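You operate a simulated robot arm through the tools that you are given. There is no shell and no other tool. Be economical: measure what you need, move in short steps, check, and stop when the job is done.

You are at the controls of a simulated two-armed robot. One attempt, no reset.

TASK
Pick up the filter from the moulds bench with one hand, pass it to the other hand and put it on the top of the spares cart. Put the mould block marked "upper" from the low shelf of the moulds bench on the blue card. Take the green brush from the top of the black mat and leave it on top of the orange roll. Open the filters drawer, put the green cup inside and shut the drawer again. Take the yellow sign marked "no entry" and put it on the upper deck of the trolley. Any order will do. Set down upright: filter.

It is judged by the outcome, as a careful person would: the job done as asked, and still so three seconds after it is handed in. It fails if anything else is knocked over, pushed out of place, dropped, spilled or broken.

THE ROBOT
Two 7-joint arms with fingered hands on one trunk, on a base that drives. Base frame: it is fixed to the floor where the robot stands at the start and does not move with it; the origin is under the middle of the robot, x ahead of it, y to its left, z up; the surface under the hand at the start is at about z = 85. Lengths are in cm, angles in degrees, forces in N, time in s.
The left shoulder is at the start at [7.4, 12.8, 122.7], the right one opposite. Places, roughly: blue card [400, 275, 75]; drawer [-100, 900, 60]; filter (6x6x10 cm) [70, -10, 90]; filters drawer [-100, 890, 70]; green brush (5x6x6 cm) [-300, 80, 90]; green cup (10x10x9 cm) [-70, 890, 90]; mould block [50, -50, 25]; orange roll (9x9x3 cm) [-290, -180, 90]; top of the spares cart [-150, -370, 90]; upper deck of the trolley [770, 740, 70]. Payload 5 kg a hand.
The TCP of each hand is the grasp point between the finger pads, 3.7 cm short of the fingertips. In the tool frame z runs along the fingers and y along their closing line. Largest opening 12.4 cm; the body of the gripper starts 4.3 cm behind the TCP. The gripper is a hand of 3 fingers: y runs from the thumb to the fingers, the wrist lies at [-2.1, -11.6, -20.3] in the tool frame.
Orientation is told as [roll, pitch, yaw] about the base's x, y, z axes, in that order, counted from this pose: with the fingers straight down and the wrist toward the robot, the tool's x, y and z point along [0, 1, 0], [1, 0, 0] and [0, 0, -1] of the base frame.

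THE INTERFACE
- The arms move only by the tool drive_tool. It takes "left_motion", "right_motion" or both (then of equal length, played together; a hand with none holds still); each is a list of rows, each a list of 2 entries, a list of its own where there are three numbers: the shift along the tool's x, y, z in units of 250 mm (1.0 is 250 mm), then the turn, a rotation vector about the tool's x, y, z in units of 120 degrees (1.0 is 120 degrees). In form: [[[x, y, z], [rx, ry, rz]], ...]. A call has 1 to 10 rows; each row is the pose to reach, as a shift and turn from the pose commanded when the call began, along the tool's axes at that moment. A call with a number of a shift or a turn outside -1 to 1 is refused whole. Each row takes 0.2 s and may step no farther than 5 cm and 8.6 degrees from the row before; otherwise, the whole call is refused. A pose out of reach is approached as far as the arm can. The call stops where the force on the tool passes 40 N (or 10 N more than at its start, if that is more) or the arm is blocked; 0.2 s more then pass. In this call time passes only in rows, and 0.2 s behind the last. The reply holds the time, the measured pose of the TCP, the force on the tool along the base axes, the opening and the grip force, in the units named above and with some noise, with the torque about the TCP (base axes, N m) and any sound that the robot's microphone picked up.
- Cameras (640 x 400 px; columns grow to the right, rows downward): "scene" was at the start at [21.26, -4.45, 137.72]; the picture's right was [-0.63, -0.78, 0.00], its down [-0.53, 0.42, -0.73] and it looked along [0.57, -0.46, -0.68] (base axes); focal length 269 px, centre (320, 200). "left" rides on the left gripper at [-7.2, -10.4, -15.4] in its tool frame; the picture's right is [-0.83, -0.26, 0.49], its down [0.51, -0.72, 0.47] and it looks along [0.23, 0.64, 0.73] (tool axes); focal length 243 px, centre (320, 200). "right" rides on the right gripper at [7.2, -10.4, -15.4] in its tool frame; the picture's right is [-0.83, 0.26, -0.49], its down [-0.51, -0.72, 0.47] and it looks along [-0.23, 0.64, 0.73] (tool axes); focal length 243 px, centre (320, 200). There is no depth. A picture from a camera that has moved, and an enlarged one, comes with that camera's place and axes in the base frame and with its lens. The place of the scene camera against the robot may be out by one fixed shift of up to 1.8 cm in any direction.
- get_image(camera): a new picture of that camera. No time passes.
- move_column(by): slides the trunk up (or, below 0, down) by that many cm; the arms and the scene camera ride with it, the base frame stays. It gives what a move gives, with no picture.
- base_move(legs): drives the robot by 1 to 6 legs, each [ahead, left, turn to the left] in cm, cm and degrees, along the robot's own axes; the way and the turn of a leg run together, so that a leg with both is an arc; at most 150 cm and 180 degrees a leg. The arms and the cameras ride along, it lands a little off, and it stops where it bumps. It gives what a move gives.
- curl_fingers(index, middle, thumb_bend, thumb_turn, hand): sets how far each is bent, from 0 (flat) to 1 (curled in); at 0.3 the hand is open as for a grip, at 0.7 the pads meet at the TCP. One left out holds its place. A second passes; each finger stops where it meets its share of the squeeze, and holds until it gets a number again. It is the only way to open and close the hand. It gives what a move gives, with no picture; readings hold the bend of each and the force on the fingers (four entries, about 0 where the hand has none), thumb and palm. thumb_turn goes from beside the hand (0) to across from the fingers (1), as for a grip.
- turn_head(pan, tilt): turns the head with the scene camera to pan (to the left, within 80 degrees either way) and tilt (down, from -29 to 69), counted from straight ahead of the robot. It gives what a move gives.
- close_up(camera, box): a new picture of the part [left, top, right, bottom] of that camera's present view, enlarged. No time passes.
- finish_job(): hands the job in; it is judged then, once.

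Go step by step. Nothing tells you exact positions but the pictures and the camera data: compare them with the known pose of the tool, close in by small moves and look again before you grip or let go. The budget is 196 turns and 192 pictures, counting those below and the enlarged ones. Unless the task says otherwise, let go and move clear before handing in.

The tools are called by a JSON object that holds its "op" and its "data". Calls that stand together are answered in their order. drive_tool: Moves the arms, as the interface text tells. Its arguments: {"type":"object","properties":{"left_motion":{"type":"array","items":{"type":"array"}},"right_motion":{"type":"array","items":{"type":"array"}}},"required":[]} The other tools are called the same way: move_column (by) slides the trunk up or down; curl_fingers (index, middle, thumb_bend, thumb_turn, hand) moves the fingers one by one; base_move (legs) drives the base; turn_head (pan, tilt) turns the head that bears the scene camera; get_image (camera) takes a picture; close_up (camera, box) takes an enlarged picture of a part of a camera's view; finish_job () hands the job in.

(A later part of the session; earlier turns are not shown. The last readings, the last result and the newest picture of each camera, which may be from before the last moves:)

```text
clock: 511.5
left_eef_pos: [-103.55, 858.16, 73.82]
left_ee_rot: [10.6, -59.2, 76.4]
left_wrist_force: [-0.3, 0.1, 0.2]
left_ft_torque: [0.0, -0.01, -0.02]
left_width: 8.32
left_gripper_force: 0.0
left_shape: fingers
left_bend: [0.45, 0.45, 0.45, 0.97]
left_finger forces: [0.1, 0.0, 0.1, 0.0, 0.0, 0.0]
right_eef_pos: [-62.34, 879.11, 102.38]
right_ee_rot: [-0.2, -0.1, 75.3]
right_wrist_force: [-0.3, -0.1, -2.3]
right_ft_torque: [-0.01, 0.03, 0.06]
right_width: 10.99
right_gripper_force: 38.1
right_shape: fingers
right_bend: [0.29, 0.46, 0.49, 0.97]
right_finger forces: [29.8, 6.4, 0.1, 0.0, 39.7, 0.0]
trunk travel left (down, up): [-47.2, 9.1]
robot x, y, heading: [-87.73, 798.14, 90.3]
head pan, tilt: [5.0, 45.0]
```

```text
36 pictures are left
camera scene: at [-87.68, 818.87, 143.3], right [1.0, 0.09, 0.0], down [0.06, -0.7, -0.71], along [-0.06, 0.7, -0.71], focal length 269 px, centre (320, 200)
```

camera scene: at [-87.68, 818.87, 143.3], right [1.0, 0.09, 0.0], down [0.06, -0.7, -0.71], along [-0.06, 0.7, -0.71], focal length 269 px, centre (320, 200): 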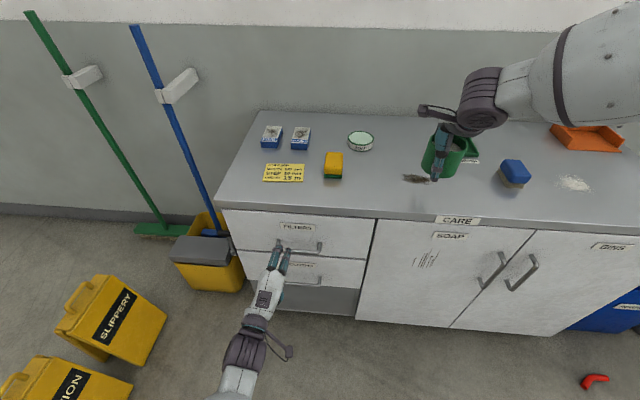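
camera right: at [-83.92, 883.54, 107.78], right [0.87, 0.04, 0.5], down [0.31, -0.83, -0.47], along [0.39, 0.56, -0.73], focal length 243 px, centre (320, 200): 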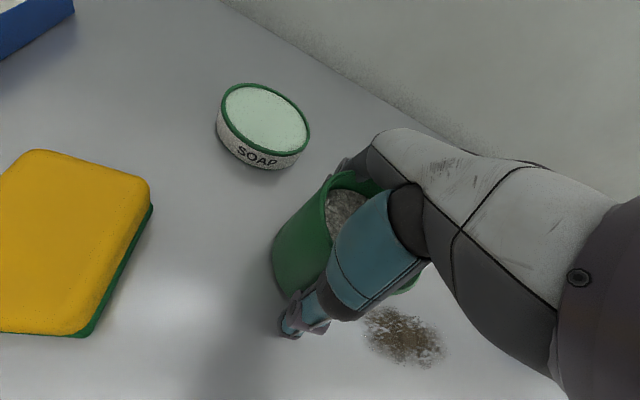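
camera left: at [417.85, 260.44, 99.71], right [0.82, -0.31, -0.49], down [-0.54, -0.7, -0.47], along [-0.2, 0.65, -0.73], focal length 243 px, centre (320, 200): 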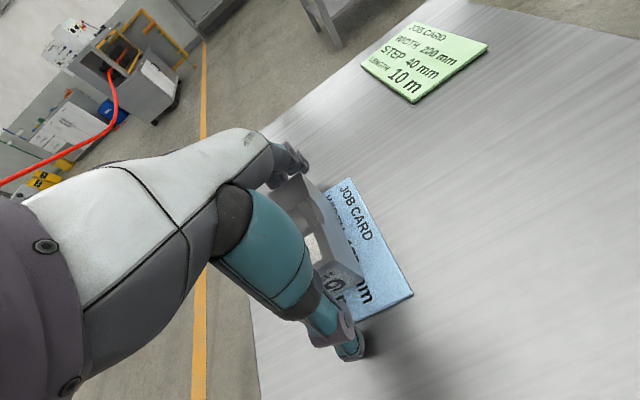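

The left hand is in front of the FILTERS handle. Moving onto the bar.

{"op": "drive_tool", "data": {"left_motion": [[[-0.08, 0.09, 0], [0, 0, 0]], [[-0.08, 0.09, 0.18], [0, 0, 0]], [[-0.08, 0.09, 0.34], [0, 0, 0]]]}}

{"op": "close_up", "data": {"camera": "scene", "box": [230, 200, 358, 290]}}

{"op": "get_image", "data": {"camera": "left"}}

```text
clock: 512.3
left_eef_pos: [-100.85, 865.48, 72.11]
left_ee_rot: [10.2, -59.6, 76.6]
left_wrist_force: [1.0, -8.6, -3.1]
left_ft_torque: [0.04, -0.02, -0.01]
left_width: 7.92
left_gripper_force: 4.6
left_shape: fingers
left_bend: [0.48, 0.47, 0.45, 0.97]
left_finger forces: [5.4, 3.9, 0.1, 0.1, 0.0, 0.1]
right_eef_pos: [-62.21, 879.0, 102.49]
right_ee_rot: [-0.2, 0.0, 75.4]
right_wrist_force: [0.2, -0.1, -2.5]
right_ft_torque: [0.02, 0.0, 0.01]
right_width: 10.99
right_gripper_force: 38.1
right_shape: fingers
right_bend: [0.29, 0.46, 0.49, 0.97]
right_finger forces: [29.7, 6.4, 0.1, 0.1, 39.7, 0.0]
trunk travel left (down, up): [-47.2, 9.1]
robot x, y, heading: [-87.72, 798.68, 90.1]
head pan, tilt: [5.0, 45.0]
stopped in row 3 (left hand): the force on the tool passed its limit at 76 N (the readings are from after the stop); the commanded pose is now the measured one
```

```text
4.44 times, centred on (294, 245) of scene
camera zoom: at [-87.69, 818.66, 143.31], right [1.0, 0.09, 0.0], down [0.06, -0.7, -0.71], along [-0.06, 0.71, -0.71], focal length 1197 px, centre (436, 0)
```

zoom: 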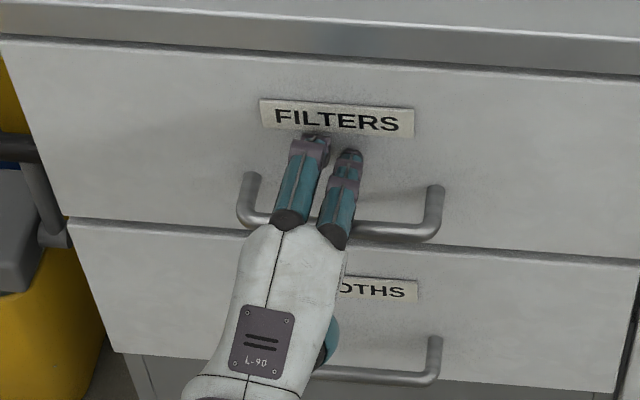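

```text
34 pictures are left
camera left: at [-95.25, 846.6, 70.05], right [0.81, 0.23, -0.55], down [-0.58, 0.09, -0.81], along [-0.14, 0.97, 0.21], focal length 243 px, centre (320, 200)
```

left: 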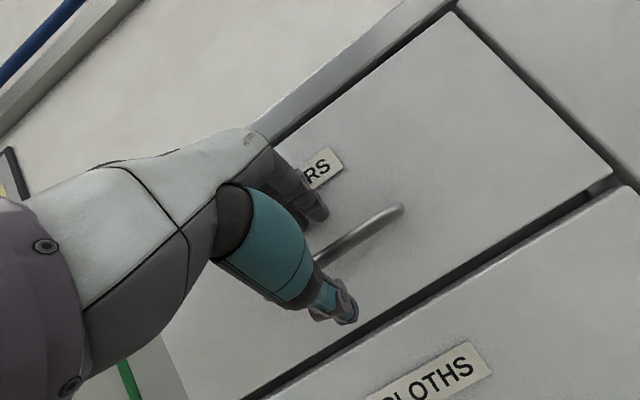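

The bar is between fingers and thumb; the fingertips touch the drawer front. Backing a little and closing.

{"op": "drive_tool", "data": {"left_motion": [[[0, 0, -0.03], [0, 0, 0]]]}}

{"op": "curl_fingers", "data": {"hand": "left", "index": 0.75, "middle": 0.75, "thumb_bend": 0.72}}

{"op": "get_image", "data": {"camera": "left"}}

```text
clock: 512.7
left_eef_pos: [-100.86, 865.08, 72.6]
left_ee_rot: [10.2, -59.8, 76.6]
left_wrist_force: [-0.4, 0.3, -0.1]
left_ft_torque: [-0.01, -0.03, 0.0]
left_width: 8.31
left_gripper_force: 0.1
left_shape: fingers
left_bend: [0.45, 0.45, 0.45, 0.97]
left_finger forces: [0.1, 0.1, 0.0, 0.1, 0.0, 0.0]
right_eef_pos: [-62.29, 879.15, 102.43]
right_ee_rot: [-0.2, 0.1, 75.5]
right_wrist_force: [-0.2, 0.3, -2.4]
right_ft_torque: [0.0, 0.05, -0.01]
right_width: 10.98
right_gripper_force: 37.7
right_shape: fingers
right_bend: [0.29, 0.46, 0.49, 0.97]
right_finger forces: [29.8, 6.5, 0.0, 0.0, 39.7, 0.0]
trunk travel left (down, up): [-47.2, 9.1]
robot x, y, heading: [-87.81, 798.02, 90.3]
head pan, tilt: [5.0, 45.0]
```

```text
clock: 513.7
left_eef_pos: [-101.05, 864.95, 72.51]
left_ee_rot: [10.2, -59.5, 76.6]
left_wrist_force: [-3.8, -1.6, -0.9]
left_ft_torque: [-0.06, -0.02, 0.11]
left_width: 1.03
left_gripper_force: 8.3
left_shape: fingers
left_bend: [0.74, 0.75, 0.66, 0.97]
left_finger forces: [7.4, 0.0, 0.1, 0.0, 8.6, 0.1]
right_eef_pos: [-62.29, 879.16, 102.41]
right_ee_rot: [-0.1, -0.1, 75.3]
right_wrist_force: [-0.1, -0.3, -2.3]
right_ft_torque: [0.0, 0.01, 0.01]
right_width: 10.97
right_gripper_force: 38.2
right_shape: fingers
right_bend: [0.29, 0.46, 0.49, 0.97]
right_finger forces: [29.7, 6.6, 0.0, 0.1, 39.7, 0.0]
trunk travel left (down, up): [-47.2, 9.1]
robot x, y, heading: [-87.94, 798.73, 90.3]
head pan, tilt: [5.0, 45.0]
```

```text
33 pictures are left
camera left: at [-95.36, 846.08, 70.45], right [0.81, 0.23, -0.55], down [-0.58, 0.09, -0.81], along [-0.14, 0.97, 0.21], focal length 243 px, centre (320, 200)
```

left: 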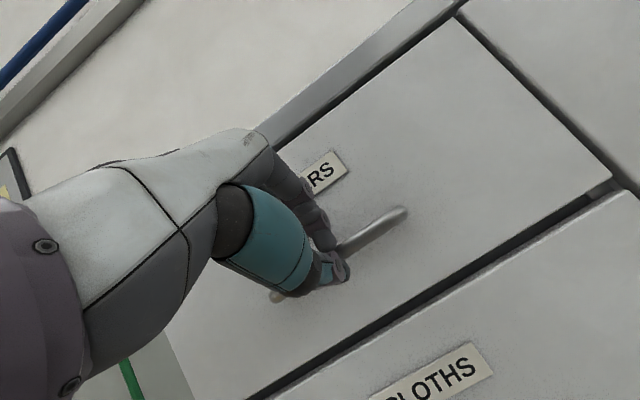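

Gripping the bar. Pulling the drawer by driving back.

{"op": "base_move", "data": {"legs": [[-14, 0, 0], [-14, 0, 0]]}}

{"op": "get_image", "data": {"camera": "scene"}}

```text
clock: 516.0
left_eef_pos: [-101.01, 837.23, 72.38]
left_ee_rot: [10.2, -59.5, 76.9]
left_wrist_force: [-0.2, -0.6, 0.4]
left_ft_torque: [0.0, 0.01, -0.02]
left_width: 0.11
left_gripper_force: 0.1
left_shape: fingers
left_bend: [0.74, 0.75, 0.71, 0.97]
left_finger forces: [0.1, 0.0, 0.0, 0.1, 0.1, 0.0]
right_eef_pos: [-62.54, 851.54, 102.26]
right_ee_rot: [-0.2, 0.1, 75.5]
right_wrist_force: [-0.8, 0.6, -2.2]
right_ft_torque: [-0.04, 0.0, 0.01]
right_width: 10.97
right_gripper_force: 37.4
right_shape: fingers
right_bend: [0.29, 0.46, 0.49, 0.97]
right_finger forces: [29.9, 6.5, 0.0, 0.1, 39.6, 0.0]
trunk travel left (down, up): [-47.2, 9.1]
robot x, y, heading: [-87.63, 770.15, 90.3]
head pan, tilt: [5.0, 45.0]
```

```text
32 pictures are left
camera scene: at [-87.64, 791.22, 143.25], right [1.0, 0.09, 0.0], down [0.06, -0.71, -0.71], along [-0.06, 0.7, -0.71], focal length 269 px, centre (320, 200)
```

scene: 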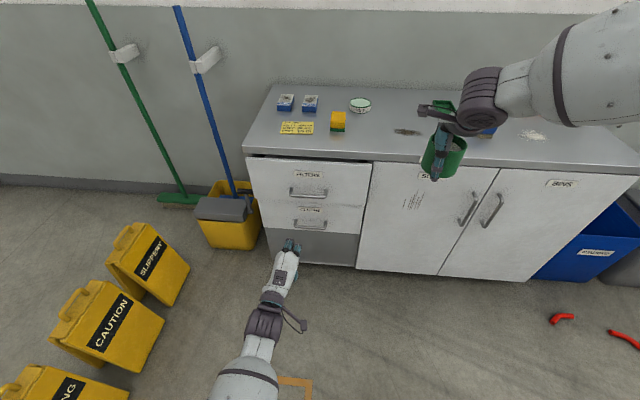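

The grip slipped off the bar (drawer only slightly ajar). I'll hook the fingers behind the bar from above instead, with a steeper hand.

{"op": "curl_fingers", "data": {"hand": "left", "index": 0.48, "middle": 0.48, "thumb_bend": 0.4}}

{"op": "drive_tool", "data": {"left_motion": [[[0, 0.086, -0.032], [0.0625, 0, 0]], [[0, 0.172, -0.064], [0.125, 0, 0]], [[0, 0.257, -0.096], [0.1875, 0, 0]], [[0, 0.343, -0.128], [0.25, 0, 0]]]}}

{"op": "base_move", "data": {"legs": [[25.5, 0, 0]]}}

{"op": "get_image", "data": {"camera": "left"}}

```text
clock: 517.0
left_eef_pos: [-100.96, 837.07, 72.46]
left_ee_rot: [10.1, -59.6, 76.8]
left_wrist_force: [-0.4, 0.8, 0.5]
left_ft_torque: [0.02, -0.01, 0.03]
left_width: 8.56
left_gripper_force: 0.1
left_shape: fingers
left_bend: [0.48, 0.48, 0.4, 0.97]
left_finger forces: [0.1, 0.1, 0.1, 0.0, 0.1, 0.0]
right_eef_pos: [-62.44, 851.35, 102.36]
right_ee_rot: [-0.2, 0.0, 75.5]
right_wrist_force: [0.1, -0.2, -2.3]
right_ft_torque: [0.02, 0.05, 0.0]
right_width: 10.97
right_gripper_force: 37.9
right_shape: fingers
right_bend: [0.29, 0.46, 0.49, 0.97]
right_finger forces: [29.8, 6.5, 0.0, 0.0, 39.7, 0.0]
trunk travel left (down, up): [-47.2, 9.1]
robot x, y, heading: [-87.54, 770.39, 90.2]
head pan, tilt: [5.0, 45.0]
```

```text
clock: 518.0
left_eef_pos: [-100.1, 838.53, 81.62]
left_ee_rot: [6.0, -29.8, 82.6]
left_wrist_force: [-0.1, 0.4, 0.8]
left_ft_torque: [0.01, -0.05, 0.02]
left_width: 8.62
left_gripper_force: 0.0
left_shape: fingers
left_bend: [0.48, 0.48, 0.4, 0.97]
left_finger forces: [0.0, 0.0, 0.0, 0.0, 0.1, 0.0]
right_eef_pos: [-62.43, 851.35, 102.21]
right_ee_rot: [-0.2, 0.0, 75.5]
right_wrist_force: [-0.2, 0.3, -2.2]
right_ft_torque: [-0.03, 0.0, 0.02]
right_width: 10.99
right_gripper_force: 37.8
right_shape: fingers
right_bend: [0.29, 0.46, 0.49, 0.97]
right_finger forces: [29.7, 6.5, 0.0, 0.0, 39.7, 0.0]
trunk travel left (down, up): [-47.2, 9.1]
robot x, y, heading: [-87.91, 770.38, 90.3]
head pan, tilt: [5.0, 45.0]
```

```text
clock: 519.8
left_eef_pos: [-100.16, 864.13, 81.55]
left_ee_rot: [5.8, -30.1, 82.6]
left_wrist_force: [0.7, -0.1, -0.1]
left_ft_torque: [-0.01, -0.02, -0.04]
left_width: 8.59
left_gripper_force: 0.0
left_shape: fingers
left_bend: [0.48, 0.48, 0.4, 0.97]
left_finger forces: [0.0, 0.0, 0.0, 0.0, 0.0, 0.1]
right_eef_pos: [-62.49, 876.7, 102.58]
right_ee_rot: [-0.2, -0.2, 75.4]
right_wrist_force: [0.1, -0.1, -3.2]
right_ft_torque: [0.04, 0.02, 0.04]
right_width: 10.98
right_gripper_force: 38.0
right_shape: fingers
right_bend: [0.29, 0.46, 0.49, 0.97]
right_finger forces: [29.6, 6.5, 0.0, 0.1, 39.6, 0.1]
trunk travel left (down, up): [-47.2, 9.1]
robot x, y, heading: [-87.96, 795.83, 90.2]
head pan, tilt: [5.0, 45.0]
```

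```text
31 pictures are left
camera left: at [-93.54, 846.89, 88.98], right [0.78, -0.04, -0.63], down [-0.6, -0.34, -0.72], along [-0.19, 0.94, -0.29], focal length 243 px, centre (320, 200)
```

left: 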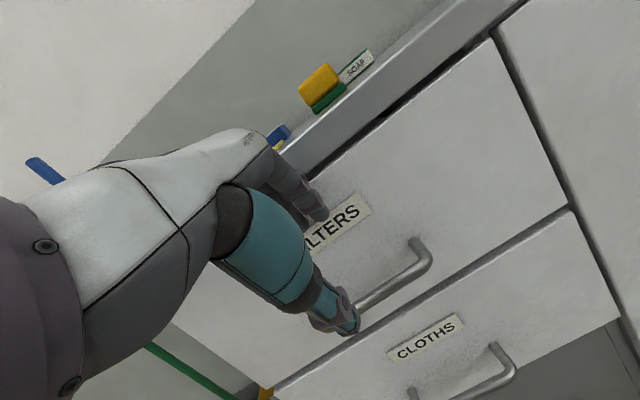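

{"op": "drive_tool", "data": {"left_motion": [[[0, 0.069, 0.04], [0, 0, 0]], [[0, 0.0, 0.16], [0, 0, 0]], [[0, -0.071, 0.28], [0, 0, 0]], [[0, -0.141, 0.401], [0, 0, 0]]]}}

{"op": "get_image", "data": {"camera": "left"}}

```text
clock: 520.8
left_eef_pos: [-100.95, 865.91, 71.45]
left_ee_rot: [5.9, -30.1, 82.5]
left_wrist_force: [1.6, -32.7, 10.9]
left_ft_torque: [0.66, 0.09, 0.13]
left_width: 7.8
left_gripper_force: 16.6
left_shape: fingers
left_bend: [0.53, 0.57, 0.4, 0.97]
left_finger forces: [8.9, 23.9, 0.0, 0.1, 0.0, 0.1]
right_eef_pos: [-62.41, 876.71, 102.6]
right_ee_rot: [-0.2, 0.0, 75.4]
right_wrist_force: [-0.4, 0.2, -1.9]
right_ft_torque: [0.0, 0.01, -0.01]
right_width: 10.96
right_gripper_force: 37.6
right_shape: fingers
right_bend: [0.29, 0.46, 0.49, 0.97]
right_finger forces: [29.7, 6.5, 0.2, 0.0, 39.4, 0.1]
trunk travel left (down, up): [-47.2, 9.1]
robot x, y, heading: [-87.66, 795.94, 90.2]
head pan, tilt: [5.0, 45.0]
```

```text
30 pictures are left
camera left: at [-94.22, 848.72, 78.72], right [0.78, -0.04, -0.63], down [-0.6, -0.34, -0.72], along [-0.19, 0.94, -0.29], focal length 243 px, centre (320, 200)
```

left: 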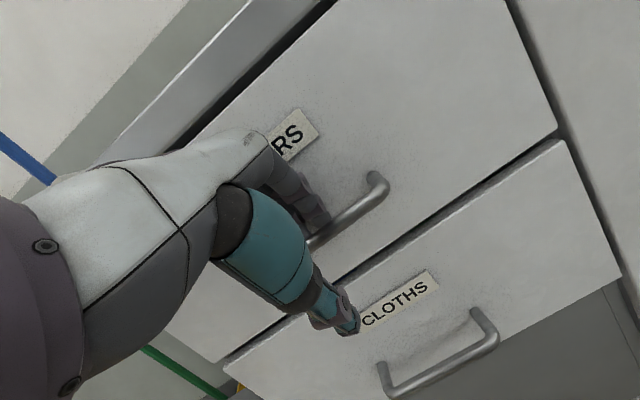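

{"op": "curl_fingers", "data": {"hand": "left", "index": 0.85, "middle": 0.85, "thumb_bend": 0.72}}

{"op": "get_image", "data": {"camera": "left"}}

```text
clock: 521.8
left_eef_pos: [-100.9, 866.2, 71.22]
left_ee_rot: [6.0, -29.9, 82.6]
left_wrist_force: [-2.2, 0.7, 0.8]
left_ft_torque: [1.21, 0.14, 0.08]
left_width: 0.31
left_gripper_force: 25.7
left_shape: fingers
left_bend: [0.74, 0.71, 0.69, 0.97]
left_finger forces: [11.8, 33.8, 0.0, 0.1, 5.1, 0.0]
right_eef_pos: [-62.44, 876.81, 102.37]
right_ee_rot: [-0.2, 0.1, 75.4]
right_wrist_force: [0.1, 0.4, -2.7]
right_ft_torque: [-0.02, 0.0, 0.01]
right_width: 10.97
right_gripper_force: 37.8
right_shape: fingers
right_bend: [0.29, 0.46, 0.49, 0.97]
right_finger forces: [29.5, 6.4, 0.1, 0.1, 39.4, 0.0]
trunk travel left (down, up): [-47.2, 9.1]
robot x, y, heading: [-87.69, 796.13, 90.3]
head pan, tilt: [5.0, 45.0]
```

```text
29 pictures are left
camera left: at [-94.28, 848.99, 78.64], right [0.78, -0.04, -0.63], down [-0.6, -0.34, -0.72], along [-0.19, 0.94, -0.29], focal length 243 px, centre (320, 200)
```

left: 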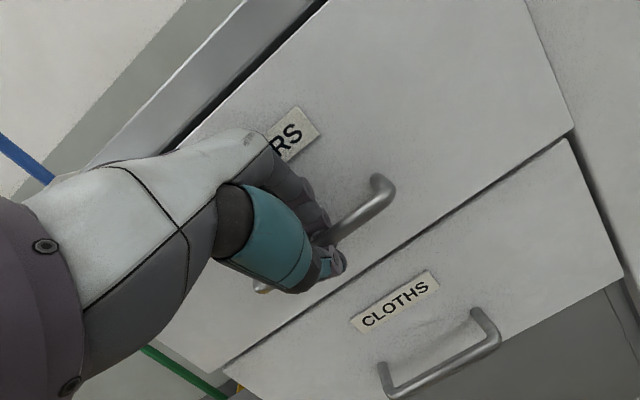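

The fingers are now hooked behind the bar with a firm grip. Pulling back.

{"op": "base_move", "data": {"legs": [[-9, 0, 0]]}}

{"op": "base_move", "data": {"legs": [[-9, 0, 0], [-9, 0, 0]]}}

{"op": "get_image", "data": {"camera": "scene"}}

```text
clock: 522.9
left_eef_pos: [-100.92, 857.47, 71.16]
left_ee_rot: [5.9, -29.7, 82.6]
left_wrist_force: [-1.7, 1.1, -11.2]
left_ft_torque: [0.62, -0.17, 0.04]
left_width: 0.17
left_gripper_force: 20.3
left_shape: fingers
left_bend: [0.74, 0.71, 0.7, 0.97]
left_finger forces: [8.6, 32.1, 0.0, 0.0, 0.0, 0.1]
right_eef_pos: [-62.31, 868.3, 102.31]
right_ee_rot: [-0.3, 0.1, 75.3]
right_wrist_force: [-0.1, -0.3, -2.7]
right_ft_torque: [-0.02, 0.04, 0.01]
right_width: 10.96
right_gripper_force: 38.0
right_shape: fingers
right_bend: [0.29, 0.46, 0.49, 0.97]
right_finger forces: [29.6, 6.6, 0.1, 0.1, 39.5, 0.0]
trunk travel left (down, up): [-47.2, 9.1]
robot x, y, heading: [-88.02, 787.26, 90.1]
head pan, tilt: [5.0, 45.0]
```

```text
clock: 524.7
left_eef_pos: [-100.8, 839.54, 71.07]
left_ee_rot: [5.9, -29.8, 82.7]
left_wrist_force: [0.8, 1.3, -14.8]
left_ft_torque: [0.67, -0.1, -0.03]
left_width: 0.16
left_gripper_force: 21.5
left_shape: fingers
left_bend: [0.74, 0.71, 0.69, 0.97]
left_finger forces: [9.1, 32.6, 0.0, 0.0, 0.1, 0.0]
right_eef_pos: [-62.54, 850.23, 102.23]
right_ee_rot: [-0.3, 0.1, 75.5]
right_wrist_force: [0.7, -0.4, -2.0]
right_ft_torque: [0.0, 0.04, 0.02]
right_width: 10.97
right_gripper_force: 37.4
right_shape: fingers
right_bend: [0.29, 0.46, 0.49, 0.97]
right_finger forces: [29.6, 6.6, 0.1, 0.0, 39.6, 0.0]
trunk travel left (down, up): [-47.2, 9.1]
robot x, y, heading: [-87.59, 769.26, 90.2]
head pan, tilt: [5.0, 45.0]
```

```text
28 pictures are left
camera scene: at [-87.67, 789.97, 143.28], right [1.0, 0.09, 0.0], down [0.07, -0.71, -0.71], along [-0.07, 0.7, -0.71], focal length 269 px, centre (320, 200)
```

scene: 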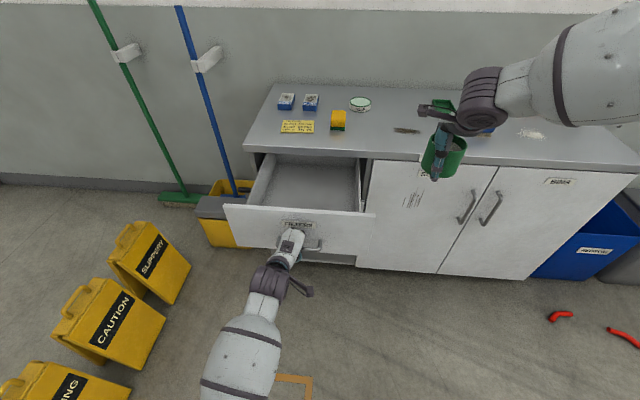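

Drawer is open about 27 cm. Releasing the left hand from the handle and moving it clear, then shifting the base so the right hand can reach over the drawer.

{"op": "curl_fingers", "data": {"hand": "left", "index": 0.45, "middle": 0.45, "thumb_bend": 0.3}}

{"op": "drive_tool", "data": {"left_motion": [[[0, 0.09, -0.155], [0, 0, 0]], [[0, 0.2, -0.345], [0, 0, 0]], [[0.1, 0.06, -0.42], [0, 0, 0]], [[0.2, -0.08, -0.5], [0, 0, 0]], [[0.3, -0.2, -0.58], [0, 0, 0]]]}}

{"op": "base_move", "data": {"legs": [[8, 25, 0]]}}

{"op": "get_image", "data": {"camera": "right"}}

```text
clock: 525.7
left_eef_pos: [-100.87, 839.53, 71.09]
left_ee_rot: [5.9, -29.8, 82.6]
left_wrist_force: [-0.5, 0.6, 0.7]
left_ft_torque: [0.03, 0.01, 0.0]
left_width: 10.67
left_gripper_force: 0.3
left_shape: fingers
left_bend: [0.44, 0.45, 0.3, 0.97]
left_finger forces: [0.5, 0.0, 0.0, 0.1, 0.0, 0.0]
right_eef_pos: [-62.38, 850.22, 102.26]
right_ee_rot: [-0.2, 0.0, 75.5]
right_wrist_force: [-0.2, 0.0, -2.4]
right_ft_torque: [0.02, 0.05, 0.01]
right_width: 10.95
right_gripper_force: 37.4
right_shape: fingers
right_bend: [0.29, 0.46, 0.49, 0.97]
right_finger forces: [29.6, 6.6, 0.0, 0.1, 39.5, 0.0]
trunk travel left (down, up): [-47.2, 9.1]
robot x, y, heading: [-87.39, 769.31, 90.4]
head pan, tilt: [5.0, 45.0]
```

```text
refused: row 2 steps farther than a row can; nothing moved
```

```text
clock: 528.5
left_eef_pos: [-125.54, 847.2, 71.22]
left_ee_rot: [5.8, -30.0, 82.5]
left_wrist_force: [0.2, -0.4, 0.3]
left_ft_torque: [-0.04, -0.01, -0.06]
left_width: 10.54
left_gripper_force: 0.7
left_shape: fingers
left_bend: [0.45, 0.45, 0.3, 0.97]
left_finger forces: [0.9, 0.0, 0.0, 0.1, 0.0, 0.1]
right_eef_pos: [-87.17, 857.75, 102.32]
right_ee_rot: [-0.2, 0.0, 75.5]
right_wrist_force: [0.8, -0.1, -2.1]
right_ft_torque: [-0.02, 0.0, -0.01]
right_width: 10.96
right_gripper_force: 37.8
right_shape: fingers
right_bend: [0.29, 0.46, 0.49, 0.97]
right_finger forces: [29.6, 6.5, 0.1, 0.1, 39.3, 0.0]
trunk travel left (down, up): [-47.2, 9.1]
robot x, y, heading: [-112.41, 777.16, 90.2]
head pan, tilt: [5.0, 45.0]
```

```text
27 pictures are left
camera right: at [-96.78, 849.5, 117.69], right [0.87, 0.04, 0.5], down [0.31, -0.83, -0.47], along [0.39, 0.56, -0.73], focal length 243 px, centre (320, 200)
```

right: 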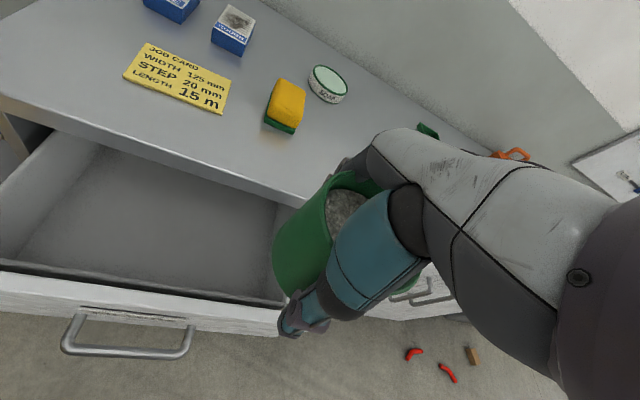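

The left hand's retreat was refused and the base nudged the drawer in by some centimetres. I'll bring the left hand up and over to hook the drawer's front panel from inside, and pull it out again.

{"op": "drive_tool", "data": {"left_motion": [[[-0.013, -0.137, -0.081], [0, 0, 0]], [[0.004, -0.041, -0.2465], [0, 0, 0]], [[0.02, 0.055, -0.412], [0.03, 0, 0]], [[0.037, 0.151, -0.5775], [0.06, 0, 0]], [[0.054, 0.247, -0.743], [0.09, 0, 0]], [[-0.076, 0.353, -0.694], [0.12, 0, 0]], [[-0.207, 0.46, -0.645], [0.15, 0, 0]], [[-0.337, 0.566, -0.596], [0.18, 0, 0]], [[-0.468, 0.673, -0.547], [0.215, 0, 0]], [[-0.598, 0.779, -0.498], [0.25, 0, 0]]]}}

{"op": "get_image", "data": {"camera": "scene"}}

```text
clock: 530.7
left_eef_pos: [-107.82, 856.71, 90.27]
left_ee_rot: [5.3, 0.2, 85.5]
left_wrist_force: [0.1, 0.9, -0.5]
left_ft_torque: [-0.05, -0.04, 0.0]
left_width: 10.59
left_gripper_force: 0.1
left_shape: fingers
left_bend: [0.45, 0.45, 0.3, 0.97]
left_finger forces: [0.1, 0.0, 0.1, 0.0, 0.0, 0.1]
right_eef_pos: [-87.06, 857.77, 102.39]
right_ee_rot: [-0.2, 0.0, 75.4]
right_wrist_force: [0.7, 0.0, -2.8]
right_ft_torque: [0.04, 0.03, -0.06]
right_width: 10.95
right_gripper_force: 37.7
right_shape: fingers
right_bend: [0.29, 0.46, 0.49, 0.97]
right_finger forces: [29.3, 6.5, 0.0, 0.1, 39.2, 0.0]
trunk travel left (down, up): [-47.2, 9.1]
robot x, y, heading: [-112.44, 777.03, 90.2]
head pan, tilt: [5.0, 45.0]
```

```text
26 pictures are left
camera scene: at [-112.28, 797.59, 143.28], right [1.0, 0.09, 0.0], down [0.06, -0.7, -0.71], along [-0.06, 0.7, -0.71], focal length 269 px, centre (320, 200)
```

scene: 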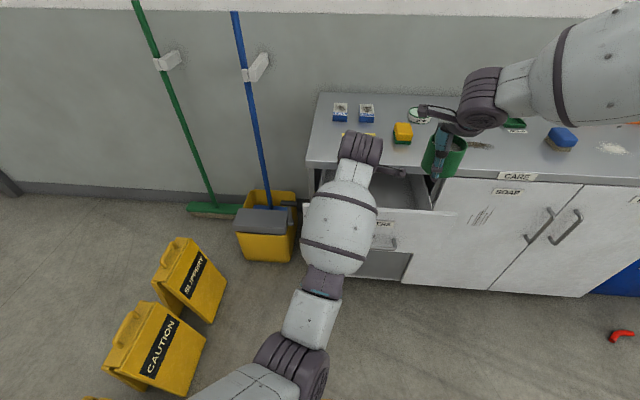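

{"op": "drive_tool", "data": {"left_motion": [[[0, 0.12, 0], [0, 0, 0]], [[0, 0.12, 0.18], [0, 0, 0]], [[0, 0.12, 0.36], [0, 0, 0]], [[0, 0.12, 0.52], [0, 0, 0]]]}}

{"op": "curl_fingers", "data": {"hand": "left", "index": 0.65, "middle": 0.65, "thumb_bend": 0.6}}

{"op": "get_image", "data": {"camera": "left"}}

```text
clock: 531.7
left_eef_pos: [-108.86, 859.59, 77.43]
left_ee_rot: [5.2, -0.1, 85.5]
left_wrist_force: [-0.3, -0.3, -0.4]
left_ft_torque: [0.0, -0.03, 0.02]
left_width: 10.62
left_gripper_force: 0.1
left_shape: fingers
left_bend: [0.45, 0.45, 0.3, 0.97]
left_finger forces: [0.1, 0.0, 0.1, 0.1, 0.0, 0.1]
right_eef_pos: [-87.09, 857.81, 102.23]
right_ee_rot: [-0.3, 0.1, 75.3]
right_wrist_force: [-0.6, 1.0, -2.3]
right_ft_torque: [0.0, 0.03, -0.01]
right_width: 10.95
right_gripper_force: 37.7
right_shape: fingers
right_bend: [0.29, 0.46, 0.49, 0.97]
right_finger forces: [29.4, 6.5, 0.0, 0.0, 39.0, 0.0]
trunk travel left (down, up): [-47.2, 9.1]
robot x, y, heading: [-112.37, 776.74, 90.2]
head pan, tilt: [5.0, 45.0]
```

```text
clock: 532.7
left_eef_pos: [-108.92, 859.6, 77.3]
left_ee_rot: [5.1, 0.1, 85.6]
left_wrist_force: [-0.2, 0.2, -5.7]
left_ft_torque: [1.2, -0.17, -0.36]
left_width: 4.43
left_gripper_force: 14.0
left_shape: fingers
left_bend: [0.59, 0.61, 0.58, 0.97]
left_finger forces: [7.6, 6.6, 0.0, 0.0, 13.1, 0.0]
right_eef_pos: [-87.1, 857.88, 102.38]
right_ee_rot: [-0.3, 0.0, 75.4]
right_wrist_force: [-0.3, -0.4, -2.3]
right_ft_torque: [-0.02, 0.02, -0.01]
right_width: 10.96
right_gripper_force: 37.4
right_shape: fingers
right_bend: [0.29, 0.46, 0.49, 0.97]
right_finger forces: [29.2, 6.6, 0.0, 0.1, 39.0, 0.1]
trunk travel left (down, up): [-47.2, 9.1]
robot x, y, heading: [-112.32, 776.64, 90.0]
head pan, tilt: [5.0, 45.0]
```

```text
25 pictures are left
camera left: at [-101.13, 848.62, 92.0], right [0.76, -0.32, -0.56], down [-0.6, -0.68, -0.42], along [-0.25, 0.66, -0.71], focal length 243 px, centre (320, 200)
```

left: 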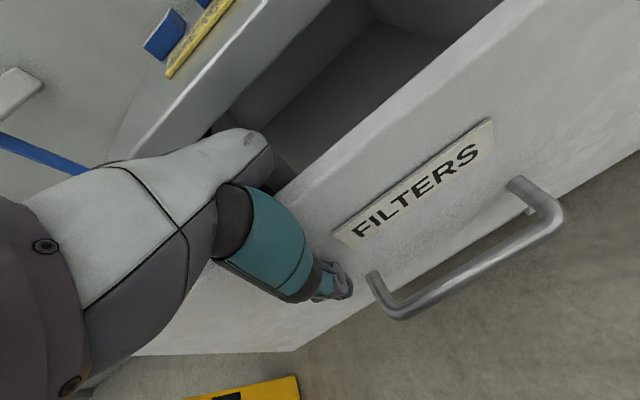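

The left hand holds the drawer's front panel. Pulling it out with the arm this time.

{"op": "drive_tool", "data": {"left_motion": [[[0, -0.12, 0], [0, 0, 0]], [[0, -0.24, 0], [0, 0, 0]], [[0, -0.36, 0], [0, 0, 0]], [[0, -0.48, 0], [0, 0, 0]]]}}

{"op": "get_image", "data": {"camera": "right"}}

```text
clock: 533.7
left_eef_pos: [-109.55, 847.3, 77.45]
left_ee_rot: [5.3, 0.0, 85.4]
left_wrist_force: [21.0, -1.5, -0.6]
left_ft_torque: [0.99, 0.16, -0.17]
left_width: 4.35
left_gripper_force: 13.0
left_shape: fingers
left_bend: [0.59, 0.61, 0.58, 0.96]
left_finger forces: [6.4, 5.8, 0.0, 0.0, 13.6, 0.0]
right_eef_pos: [-86.86, 857.55, 102.52]
right_ee_rot: [-0.1, 0.0, 75.3]
right_wrist_force: [0.2, -0.4, -2.8]
right_ft_torque: [0.02, 0.02, -0.02]
right_width: 10.97
right_gripper_force: 38.0
right_shape: fingers
right_bend: [0.29, 0.46, 0.49, 0.97]
right_finger forces: [29.2, 6.7, 0.1, 0.1, 39.1, 0.1]
trunk travel left (down, up): [-47.2, 9.1]
robot x, y, heading: [-112.35, 777.21, 90.0]
head pan, tilt: [5.0, 45.0]
```

```text
24 pictures are left
camera right: at [-96.56, 849.33, 117.76], right [0.87, 0.04, 0.49], down [0.31, -0.83, -0.47], along [0.39, 0.56, -0.73], focal length 243 px, centre (320, 200)
```

right: 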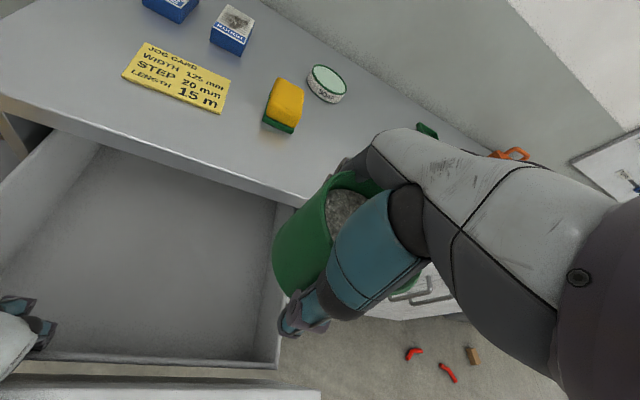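

Drawer fully open. Moving the cup over it and lowering.

{"op": "drive_tool", "data": {"right_motion": [[[0.17, 0.014, 0], [0, 0, 0]], [[0.343, 0.028, 0], [0, 0, 0]], [[0.343, 0.028, 0.18], [0, 0, 0]], [[0.343, 0.028, 0.36], [0, 0, 0]], [[0.343, 0.028, 0.54], [0, 0, 0]], [[0.343, 0.028, 0.72], [0, 0, 0]]]}}

{"op": "get_image", "data": {"camera": "right"}}

```text
clock: 535.1
left_eef_pos: [-109.85, 847.63, 77.29]
left_ee_rot: [5.1, 0.0, 85.5]
left_wrist_force: [7.0, 1.2, 4.7]
left_ft_torque: [0.87, -0.39, -0.28]
left_width: 4.34
left_gripper_force: 13.9
left_shape: fingers
left_bend: [0.59, 0.61, 0.58, 0.96]
left_finger forces: [7.4, 6.6, 0.0, 0.0, 13.3, 0.1]
right_eef_pos: [-95.1, 860.51, 84.2]
right_ee_rot: [-0.1, 0.0, 75.4]
right_wrist_force: [0.5, 0.9, -1.9]
right_ft_torque: [-0.02, -0.01, 0.0]
right_width: 10.92
right_gripper_force: 36.9
right_shape: fingers
right_bend: [0.29, 0.46, 0.49, 0.97]
right_finger forces: [28.9, 6.6, 0.0, 0.0, 38.5, 0.0]
trunk travel left (down, up): [-47.2, 9.1]
robot x, y, heading: [-112.21, 776.8, 90.2]
head pan, tilt: [5.0, 45.0]
```

```text
23 pictures are left
camera right: at [-104.92, 852.27, 99.72], right [0.87, 0.04, 0.49], down [0.31, -0.83, -0.47], along [0.39, 0.56, -0.73], focal length 243 px, centre (320, 200)
```

right: 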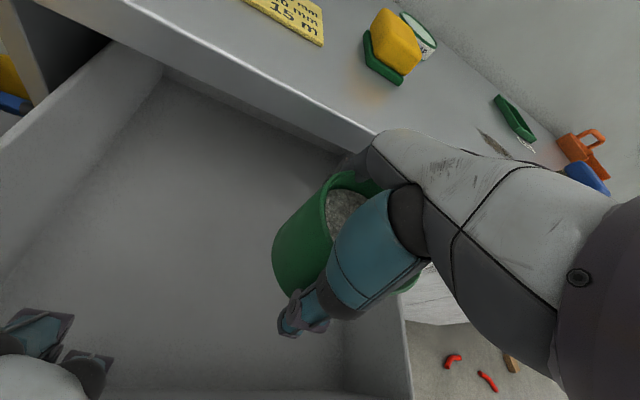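

{"op": "drive_tool", "data": {"right_motion": [[[0, 0, 0.16], [0, 0, 0]], [[0, 0, 0.32], [0, 0, 0]], [[0, 0, 0.46], [0, 0, 0]]]}}

{"op": "drive_tool", "data": {"right_motion": [[[0, 0, 0.04], [0, 0, 0]]]}}

{"op": "get_image", "data": {"camera": "right"}}

```text
clock: 535.9
left_eef_pos: [-109.95, 847.54, 77.39]
left_ee_rot: [5.3, 0.0, 85.4]
left_wrist_force: [4.5, 0.0, 4.9]
left_ft_torque: [0.93, -0.35, -0.33]
left_width: 4.36
left_gripper_force: 13.7
left_shape: fingers
left_bend: [0.59, 0.61, 0.58, 0.97]
left_finger forces: [7.0, 6.1, 0.0, 0.0, 14.5, 0.0]
right_eef_pos: [-92.16, 857.96, 76.66]
right_ee_rot: [-0.1, 0.0, 75.6]
right_wrist_force: [-0.4, -0.3, -2.6]
right_ft_torque: [0.0, 0.03, 0.01]
right_width: 10.89
right_gripper_force: 36.8
right_shape: fingers
right_bend: [0.29, 0.46, 0.49, 0.97]
right_finger forces: [28.7, 6.6, 0.1, 0.0, 38.2, 0.1]
right hand out of reach, approached as far as the arm can: row 1, 2, 3
trunk travel left (down, up): [-47.2, 9.1]
robot x, y, heading: [-112.66, 776.97, 90.1]
head pan, tilt: [5.0, 45.0]
```

```text
clock: 536.3
left_eef_pos: [-109.77, 847.46, 77.54]
left_ee_rot: [5.2, 0.0, 85.5]
left_wrist_force: [3.1, -0.6, 4.8]
left_ft_torque: [0.88, -0.37, -0.3]
left_width: 4.36
left_gripper_force: 13.9
left_shape: fingers
left_bend: [0.59, 0.61, 0.58, 0.97]
left_finger forces: [7.2, 6.3, 0.0, 0.0, 14.0, 0.1]
right_eef_pos: [-91.77, 857.49, 76.07]
right_ee_rot: [-0.1, 0.0, 75.4]
right_wrist_force: [0.8, -0.6, -2.4]
right_ft_torque: [0.01, -0.04, 0.01]
right_width: 10.94
right_gripper_force: 36.1
right_shape: fingers
right_bend: [0.29, 0.46, 0.49, 0.97]
right_finger forces: [28.6, 6.4, 0.0, 0.1, 38.1, 0.1]
right hand out of reach, approached as far as the arm can: row 1
trunk travel left (down, up): [-47.2, 9.1]
robot x, y, heading: [-112.41, 776.67, 90.1]
head pan, tilt: [5.0, 45.0]
```

```text
22 pictures are left
camera right: at [-101.33, 849.24, 91.37], right [0.87, 0.04, 0.49], down [0.31, -0.83, -0.47], along [0.39, 0.56, -0.73], focal length 243 px, centre (320, 200)
```

right: 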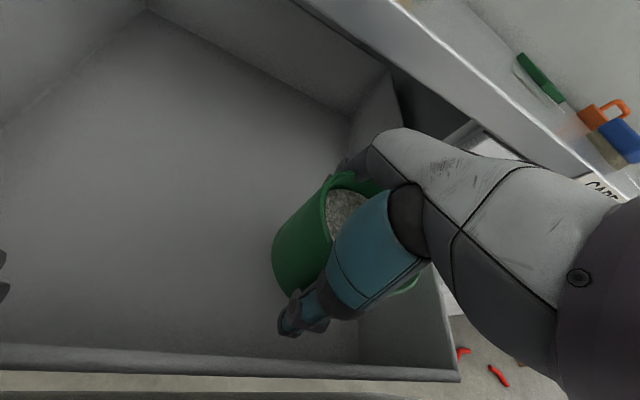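

The arm is at its reach limit, so I'll free the left hand upward and lower the rest of the way with the trunk.

{"op": "curl_fingers", "data": {"hand": "left", "index": 0.42, "middle": 0.42, "thumb_bend": 0.35}}

{"op": "drive_tool", "data": {"left_motion": [[[0, 0, -0.15], [0, 0, 0]], [[0, 0, -0.3], [0, 0, 0]], [[0, 0, -0.45], [0, 0, 0]], [[0.1, -0.04, -0.6], [0, 0, 0]]]}}

{"op": "move_column", "data": {"by": -4.5}}

{"op": "move_column", "data": {"by": -1.2}}

```text
clock: 537.3
left_eef_pos: [-109.86, 847.53, 77.33]
left_ee_rot: [5.1, 0.0, 85.6]
left_wrist_force: [0.0, 0.3, 0.3]
left_ft_torque: [0.01, -0.02, -0.04]
left_width: 10.27
left_gripper_force: 0.1
left_shape: fingers
left_bend: [0.42, 0.42, 0.35, 0.97]
left_finger forces: [0.0, 0.0, 0.0, 0.0, 0.0, 0.0]
right_eef_pos: [-91.73, 857.61, 75.98]
right_ee_rot: [-0.2, 0.1, 75.3]
right_wrist_force: [-0.1, -0.1, -2.4]
right_ft_torque: [-0.06, 0.02, 0.03]
right_width: 10.92
right_gripper_force: 36.3
right_shape: fingers
right_bend: [0.29, 0.46, 0.49, 0.97]
right_finger forces: [28.6, 6.5, 0.0, 0.1, 38.1, 0.0]
trunk travel left (down, up): [-47.2, 9.1]
robot x, y, heading: [-112.02, 777.25, 90.4]
head pan, tilt: [5.0, 45.0]
```

```text
clock: 538.3
left_eef_pos: [-111.1, 846.52, 92.72]
left_ee_rot: [5.0, 0.1, 85.5]
left_wrist_force: [-0.3, -0.3, 0.4]
left_ft_torque: [-0.03, -0.02, 0.03]
left_width: 10.28
left_gripper_force: 0.0
left_shape: fingers
left_bend: [0.42, 0.42, 0.35, 0.97]
left_finger forces: [0.0, 0.0, 0.0, 0.1, 0.1, 0.0]
right_eef_pos: [-91.78, 857.5, 76.05]
right_ee_rot: [-0.1, -0.1, 75.3]
right_wrist_force: [-0.4, 0.5, -2.2]
right_ft_torque: [-0.01, 0.0, 0.0]
right_width: 10.89
right_gripper_force: 36.1
right_shape: fingers
right_bend: [0.29, 0.46, 0.49, 0.97]
right_finger forces: [28.6, 6.4, 0.0, 0.0, 38.1, 0.1]
trunk travel left (down, up): [-47.2, 9.1]
robot x, y, heading: [-112.54, 776.89, 90.1]
head pan, tilt: [5.0, 45.0]
```

```text
clock: 539.2
left_eef_pos: [-111.21, 846.49, 88.09]
left_ee_rot: [5.1, -0.1, 85.5]
left_wrist_force: [-0.4, 0.1, 0.2]
left_ft_torque: [-0.01, -0.01, 0.03]
left_width: 10.3
left_gripper_force: 0.0
left_shape: fingers
left_bend: [0.42, 0.42, 0.35, 0.97]
left_finger forces: [0.0, 0.1, 0.0, 0.0, 0.0, 0.0]
right_eef_pos: [-91.79, 857.62, 71.44]
right_ee_rot: [-0.2, -0.1, 75.4]
right_wrist_force: [-1.0, -0.4, -2.0]
right_ft_torque: [0.03, 0.01, -0.01]
right_width: 10.92
right_gripper_force: 36.5
right_shape: fingers
right_bend: [0.29, 0.46, 0.49, 0.97]
right_finger forces: [28.6, 6.5, 0.1, 0.0, 38.1, 0.0]
trunk travel left (down, up): [-42.7, 13.6]
robot x, y, heading: [-112.26, 776.83, 90.5]
head pan, tilt: [5.0, 45.0]
```

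```text
clock: 539.8
left_eef_pos: [-111.1, 846.62, 86.84]
left_ee_rot: [5.2, 0.0, 85.5]
left_wrist_force: [-0.7, 0.7, 0.7]
left_ft_torque: [0.02, 0.01, 0.02]
left_width: 10.26
left_gripper_force: 0.0
left_shape: fingers
left_bend: [0.42, 0.42, 0.35, 0.97]
left_finger forces: [0.0, 0.0, 0.0, 0.0, 0.0, 0.1]
right_eef_pos: [-91.7, 857.52, 70.21]
right_ee_rot: [-0.3, 0.0, 75.4]
right_wrist_force: [0.0, 0.3, -1.9]
right_ft_torque: [0.0, 0.04, -0.01]
right_width: 10.89
right_gripper_force: 36.6
right_shape: fingers
right_bend: [0.29, 0.46, 0.49, 0.97]
right_finger forces: [28.5, 6.6, 0.0, 0.0, 38.0, 0.0]
trunk travel left (down, up): [-41.5, 14.8]
robot x, y, heading: [-112.72, 777.01, 90.2]
head pan, tilt: [5.0, 45.0]
```

No contact yet; continuing in small steps.

{"op": "move_column", "data": {"by": -0.8}}

{"op": "move_column", "data": {"by": -0.7}}

{"op": "get_image", "data": {"camera": "right"}}

```text
clock: 540.3
left_eef_pos: [-111.23, 846.43, 86.13]
left_ee_rot: [5.1, -0.1, 85.5]
left_wrist_force: [0.1, -0.4, -0.4]
left_ft_torque: [0.01, 0.01, -0.02]
left_width: 10.26
left_gripper_force: 0.0
left_shape: fingers
left_bend: [0.42, 0.42, 0.35, 0.97]
left_finger forces: [0.1, 0.1, 0.0, 0.0, 0.1, 0.1]
right_eef_pos: [-91.8, 857.62, 69.53]
right_ee_rot: [-0.2, -0.1, 75.4]
right_wrist_force: [0.1, 0.6, -2.6]
right_ft_torque: [0.01, 0.02, 0.0]
right_width: 10.88
right_gripper_force: 36.7
right_shape: fingers
right_bend: [0.29, 0.46, 0.49, 0.97]
right_finger forces: [28.5, 6.6, 0.0, 0.0, 37.9, 0.0]
trunk travel left (down, up): [-40.7, 15.6]
robot x, y, heading: [-112.24, 776.92, 90.3]
head pan, tilt: [5.0, 45.0]
```

```text
clock: 540.9
left_eef_pos: [-111.02, 846.15, 85.84]
left_ee_rot: [5.2, -0.4, 85.5]
left_wrist_force: [0.8, -0.4, 1.1]
left_ft_torque: [0.01, -0.01, -0.03]
left_width: 10.27
left_gripper_force: 0.2
left_shape: fingers
left_bend: [0.42, 0.42, 0.35, 0.97]
left_finger forces: [0.1, 0.0, 0.1, 0.0, 0.0, 0.0]
right_eef_pos: [-91.82, 857.65, 69.65]
right_ee_rot: [0.1, -0.7, 75.4]
right_wrist_force: [0.2, 0.6, -2.8]
right_ft_torque: [-0.02, 0.02, 0.0]
right_width: 10.88
right_gripper_force: 36.3
right_shape: fingers
right_bend: [0.29, 0.46, 0.49, 0.97]
right_finger forces: [28.4, 6.6, 0.0, 0.0, 38.0, 0.2]
trunk travel left (down, up): [-40.0, 16.3]
robot x, y, heading: [-112.83, 776.93, 90.2]
head pan, tilt: [5.0, 45.0]
```

```text
21 pictures are left
camera right: at [-101.48, 849.14, 84.91], right [0.87, 0.04, 0.5], down [0.31, -0.82, -0.48], along [0.39, 0.57, -0.72], focal length 243 px, centre (320, 200)
```

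right: 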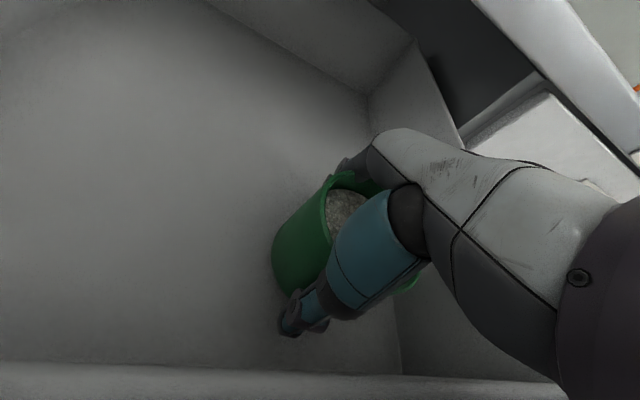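

{"op": "close_up", "data": {"camera": "scene", "box": [240, 110, 560, 310]}}

```text
2.00 times, centred on (400, 210) of scene
camera zoom: at [-112.55, 799.56, 135.18], right [1.0, 0.09, 0.0], down [0.06, -0.7, -0.71], along [-0.06, 0.71, -0.7], focal length 539 px, centre (160, 180)
```

zoom: 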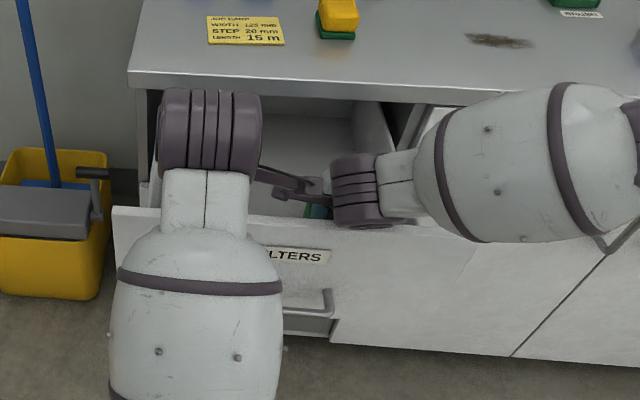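

The right wrist rests at the panel edge, and the cup's bottom should now be within about a centimetre of the drawer floor (panel spans z 61–82). Releasing gently.

{"op": "curl_fingers", "data": {"hand": "right", "index": 0.26, "middle": 0.4, "thumb_bend": 0.45}}

{"op": "curl_fingers", "data": {"hand": "right", "index": 0.18, "middle": 0.2, "thumb_bend": 0.25}}

{"op": "get_image", "data": {"camera": "right"}}

```text
clock: 541.9
left_eef_pos: [-111.17, 846.12, 85.79]
left_ee_rot: [5.1, -0.4, 85.5]
left_wrist_force: [0.1, 0.7, 0.2]
left_ft_torque: [0.03, 0.0, 0.01]
left_width: 10.27
left_gripper_force: 0.1
left_shape: fingers
left_bend: [0.42, 0.42, 0.35, 0.97]
left_finger forces: [0.0, 0.0, 0.0, 0.0, 0.0, 0.1]
right_eef_pos: [-91.84, 857.46, 69.74]
right_ee_rot: [0.0, -0.8, 75.3]
right_wrist_force: [-0.5, 0.7, -2.9]
right_ft_torque: [0.01, 0.02, 0.01]
right_width: 12.43
right_gripper_force: 14.1
right_shape: fingers
right_bend: [0.24, 0.4, 0.45, 0.97]
right_finger forces: [12.4, 0.8, 0.0, 0.1, 14.1, 0.0]
trunk travel left (down, up): [-40.0, 16.3]
robot x, y, heading: [-112.37, 776.94, 90.0]
head pan, tilt: [5.0, 45.0]
```

```text
clock: 542.9
left_eef_pos: [-111.22, 846.09, 85.84]
left_ee_rot: [5.1, -0.5, 85.5]
left_wrist_force: [0.3, 1.2, 0.1]
left_ft_torque: [0.02, 0.02, 0.05]
left_width: 10.29
left_gripper_force: 0.0
left_shape: fingers
left_bend: [0.42, 0.42, 0.35, 0.97]
left_finger forces: [0.0, 0.1, 0.0, 0.0, 0.1, 0.1]
right_eef_pos: [-91.72, 857.49, 69.64]
right_ee_rot: [0.0, -0.7, 75.4]
right_wrist_force: [-0.6, 0.3, 0.0]
right_ft_torque: [0.02, -0.01, 0.01]
right_width: 15.51
right_gripper_force: 0.0
right_shape: fingers
right_bend: [0.18, 0.2, 0.25, 0.97]
right_finger forces: [0.0, 0.0, 0.0, 0.0, 0.0, 0.0]
trunk travel left (down, up): [-40.0, 16.3]
robot x, y, heading: [-112.53, 776.39, 90.4]
head pan, tilt: [5.0, 45.0]
```

```text
19 pictures are left
camera right: at [-101.52, 849.11, 84.89], right [0.87, 0.04, 0.5], down [0.31, -0.82, -0.48], along [0.39, 0.57, -0.72], focal length 243 px, centre (320, 200)
```

right: 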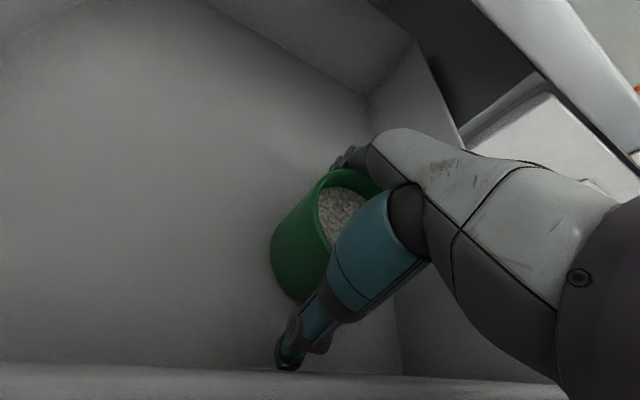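

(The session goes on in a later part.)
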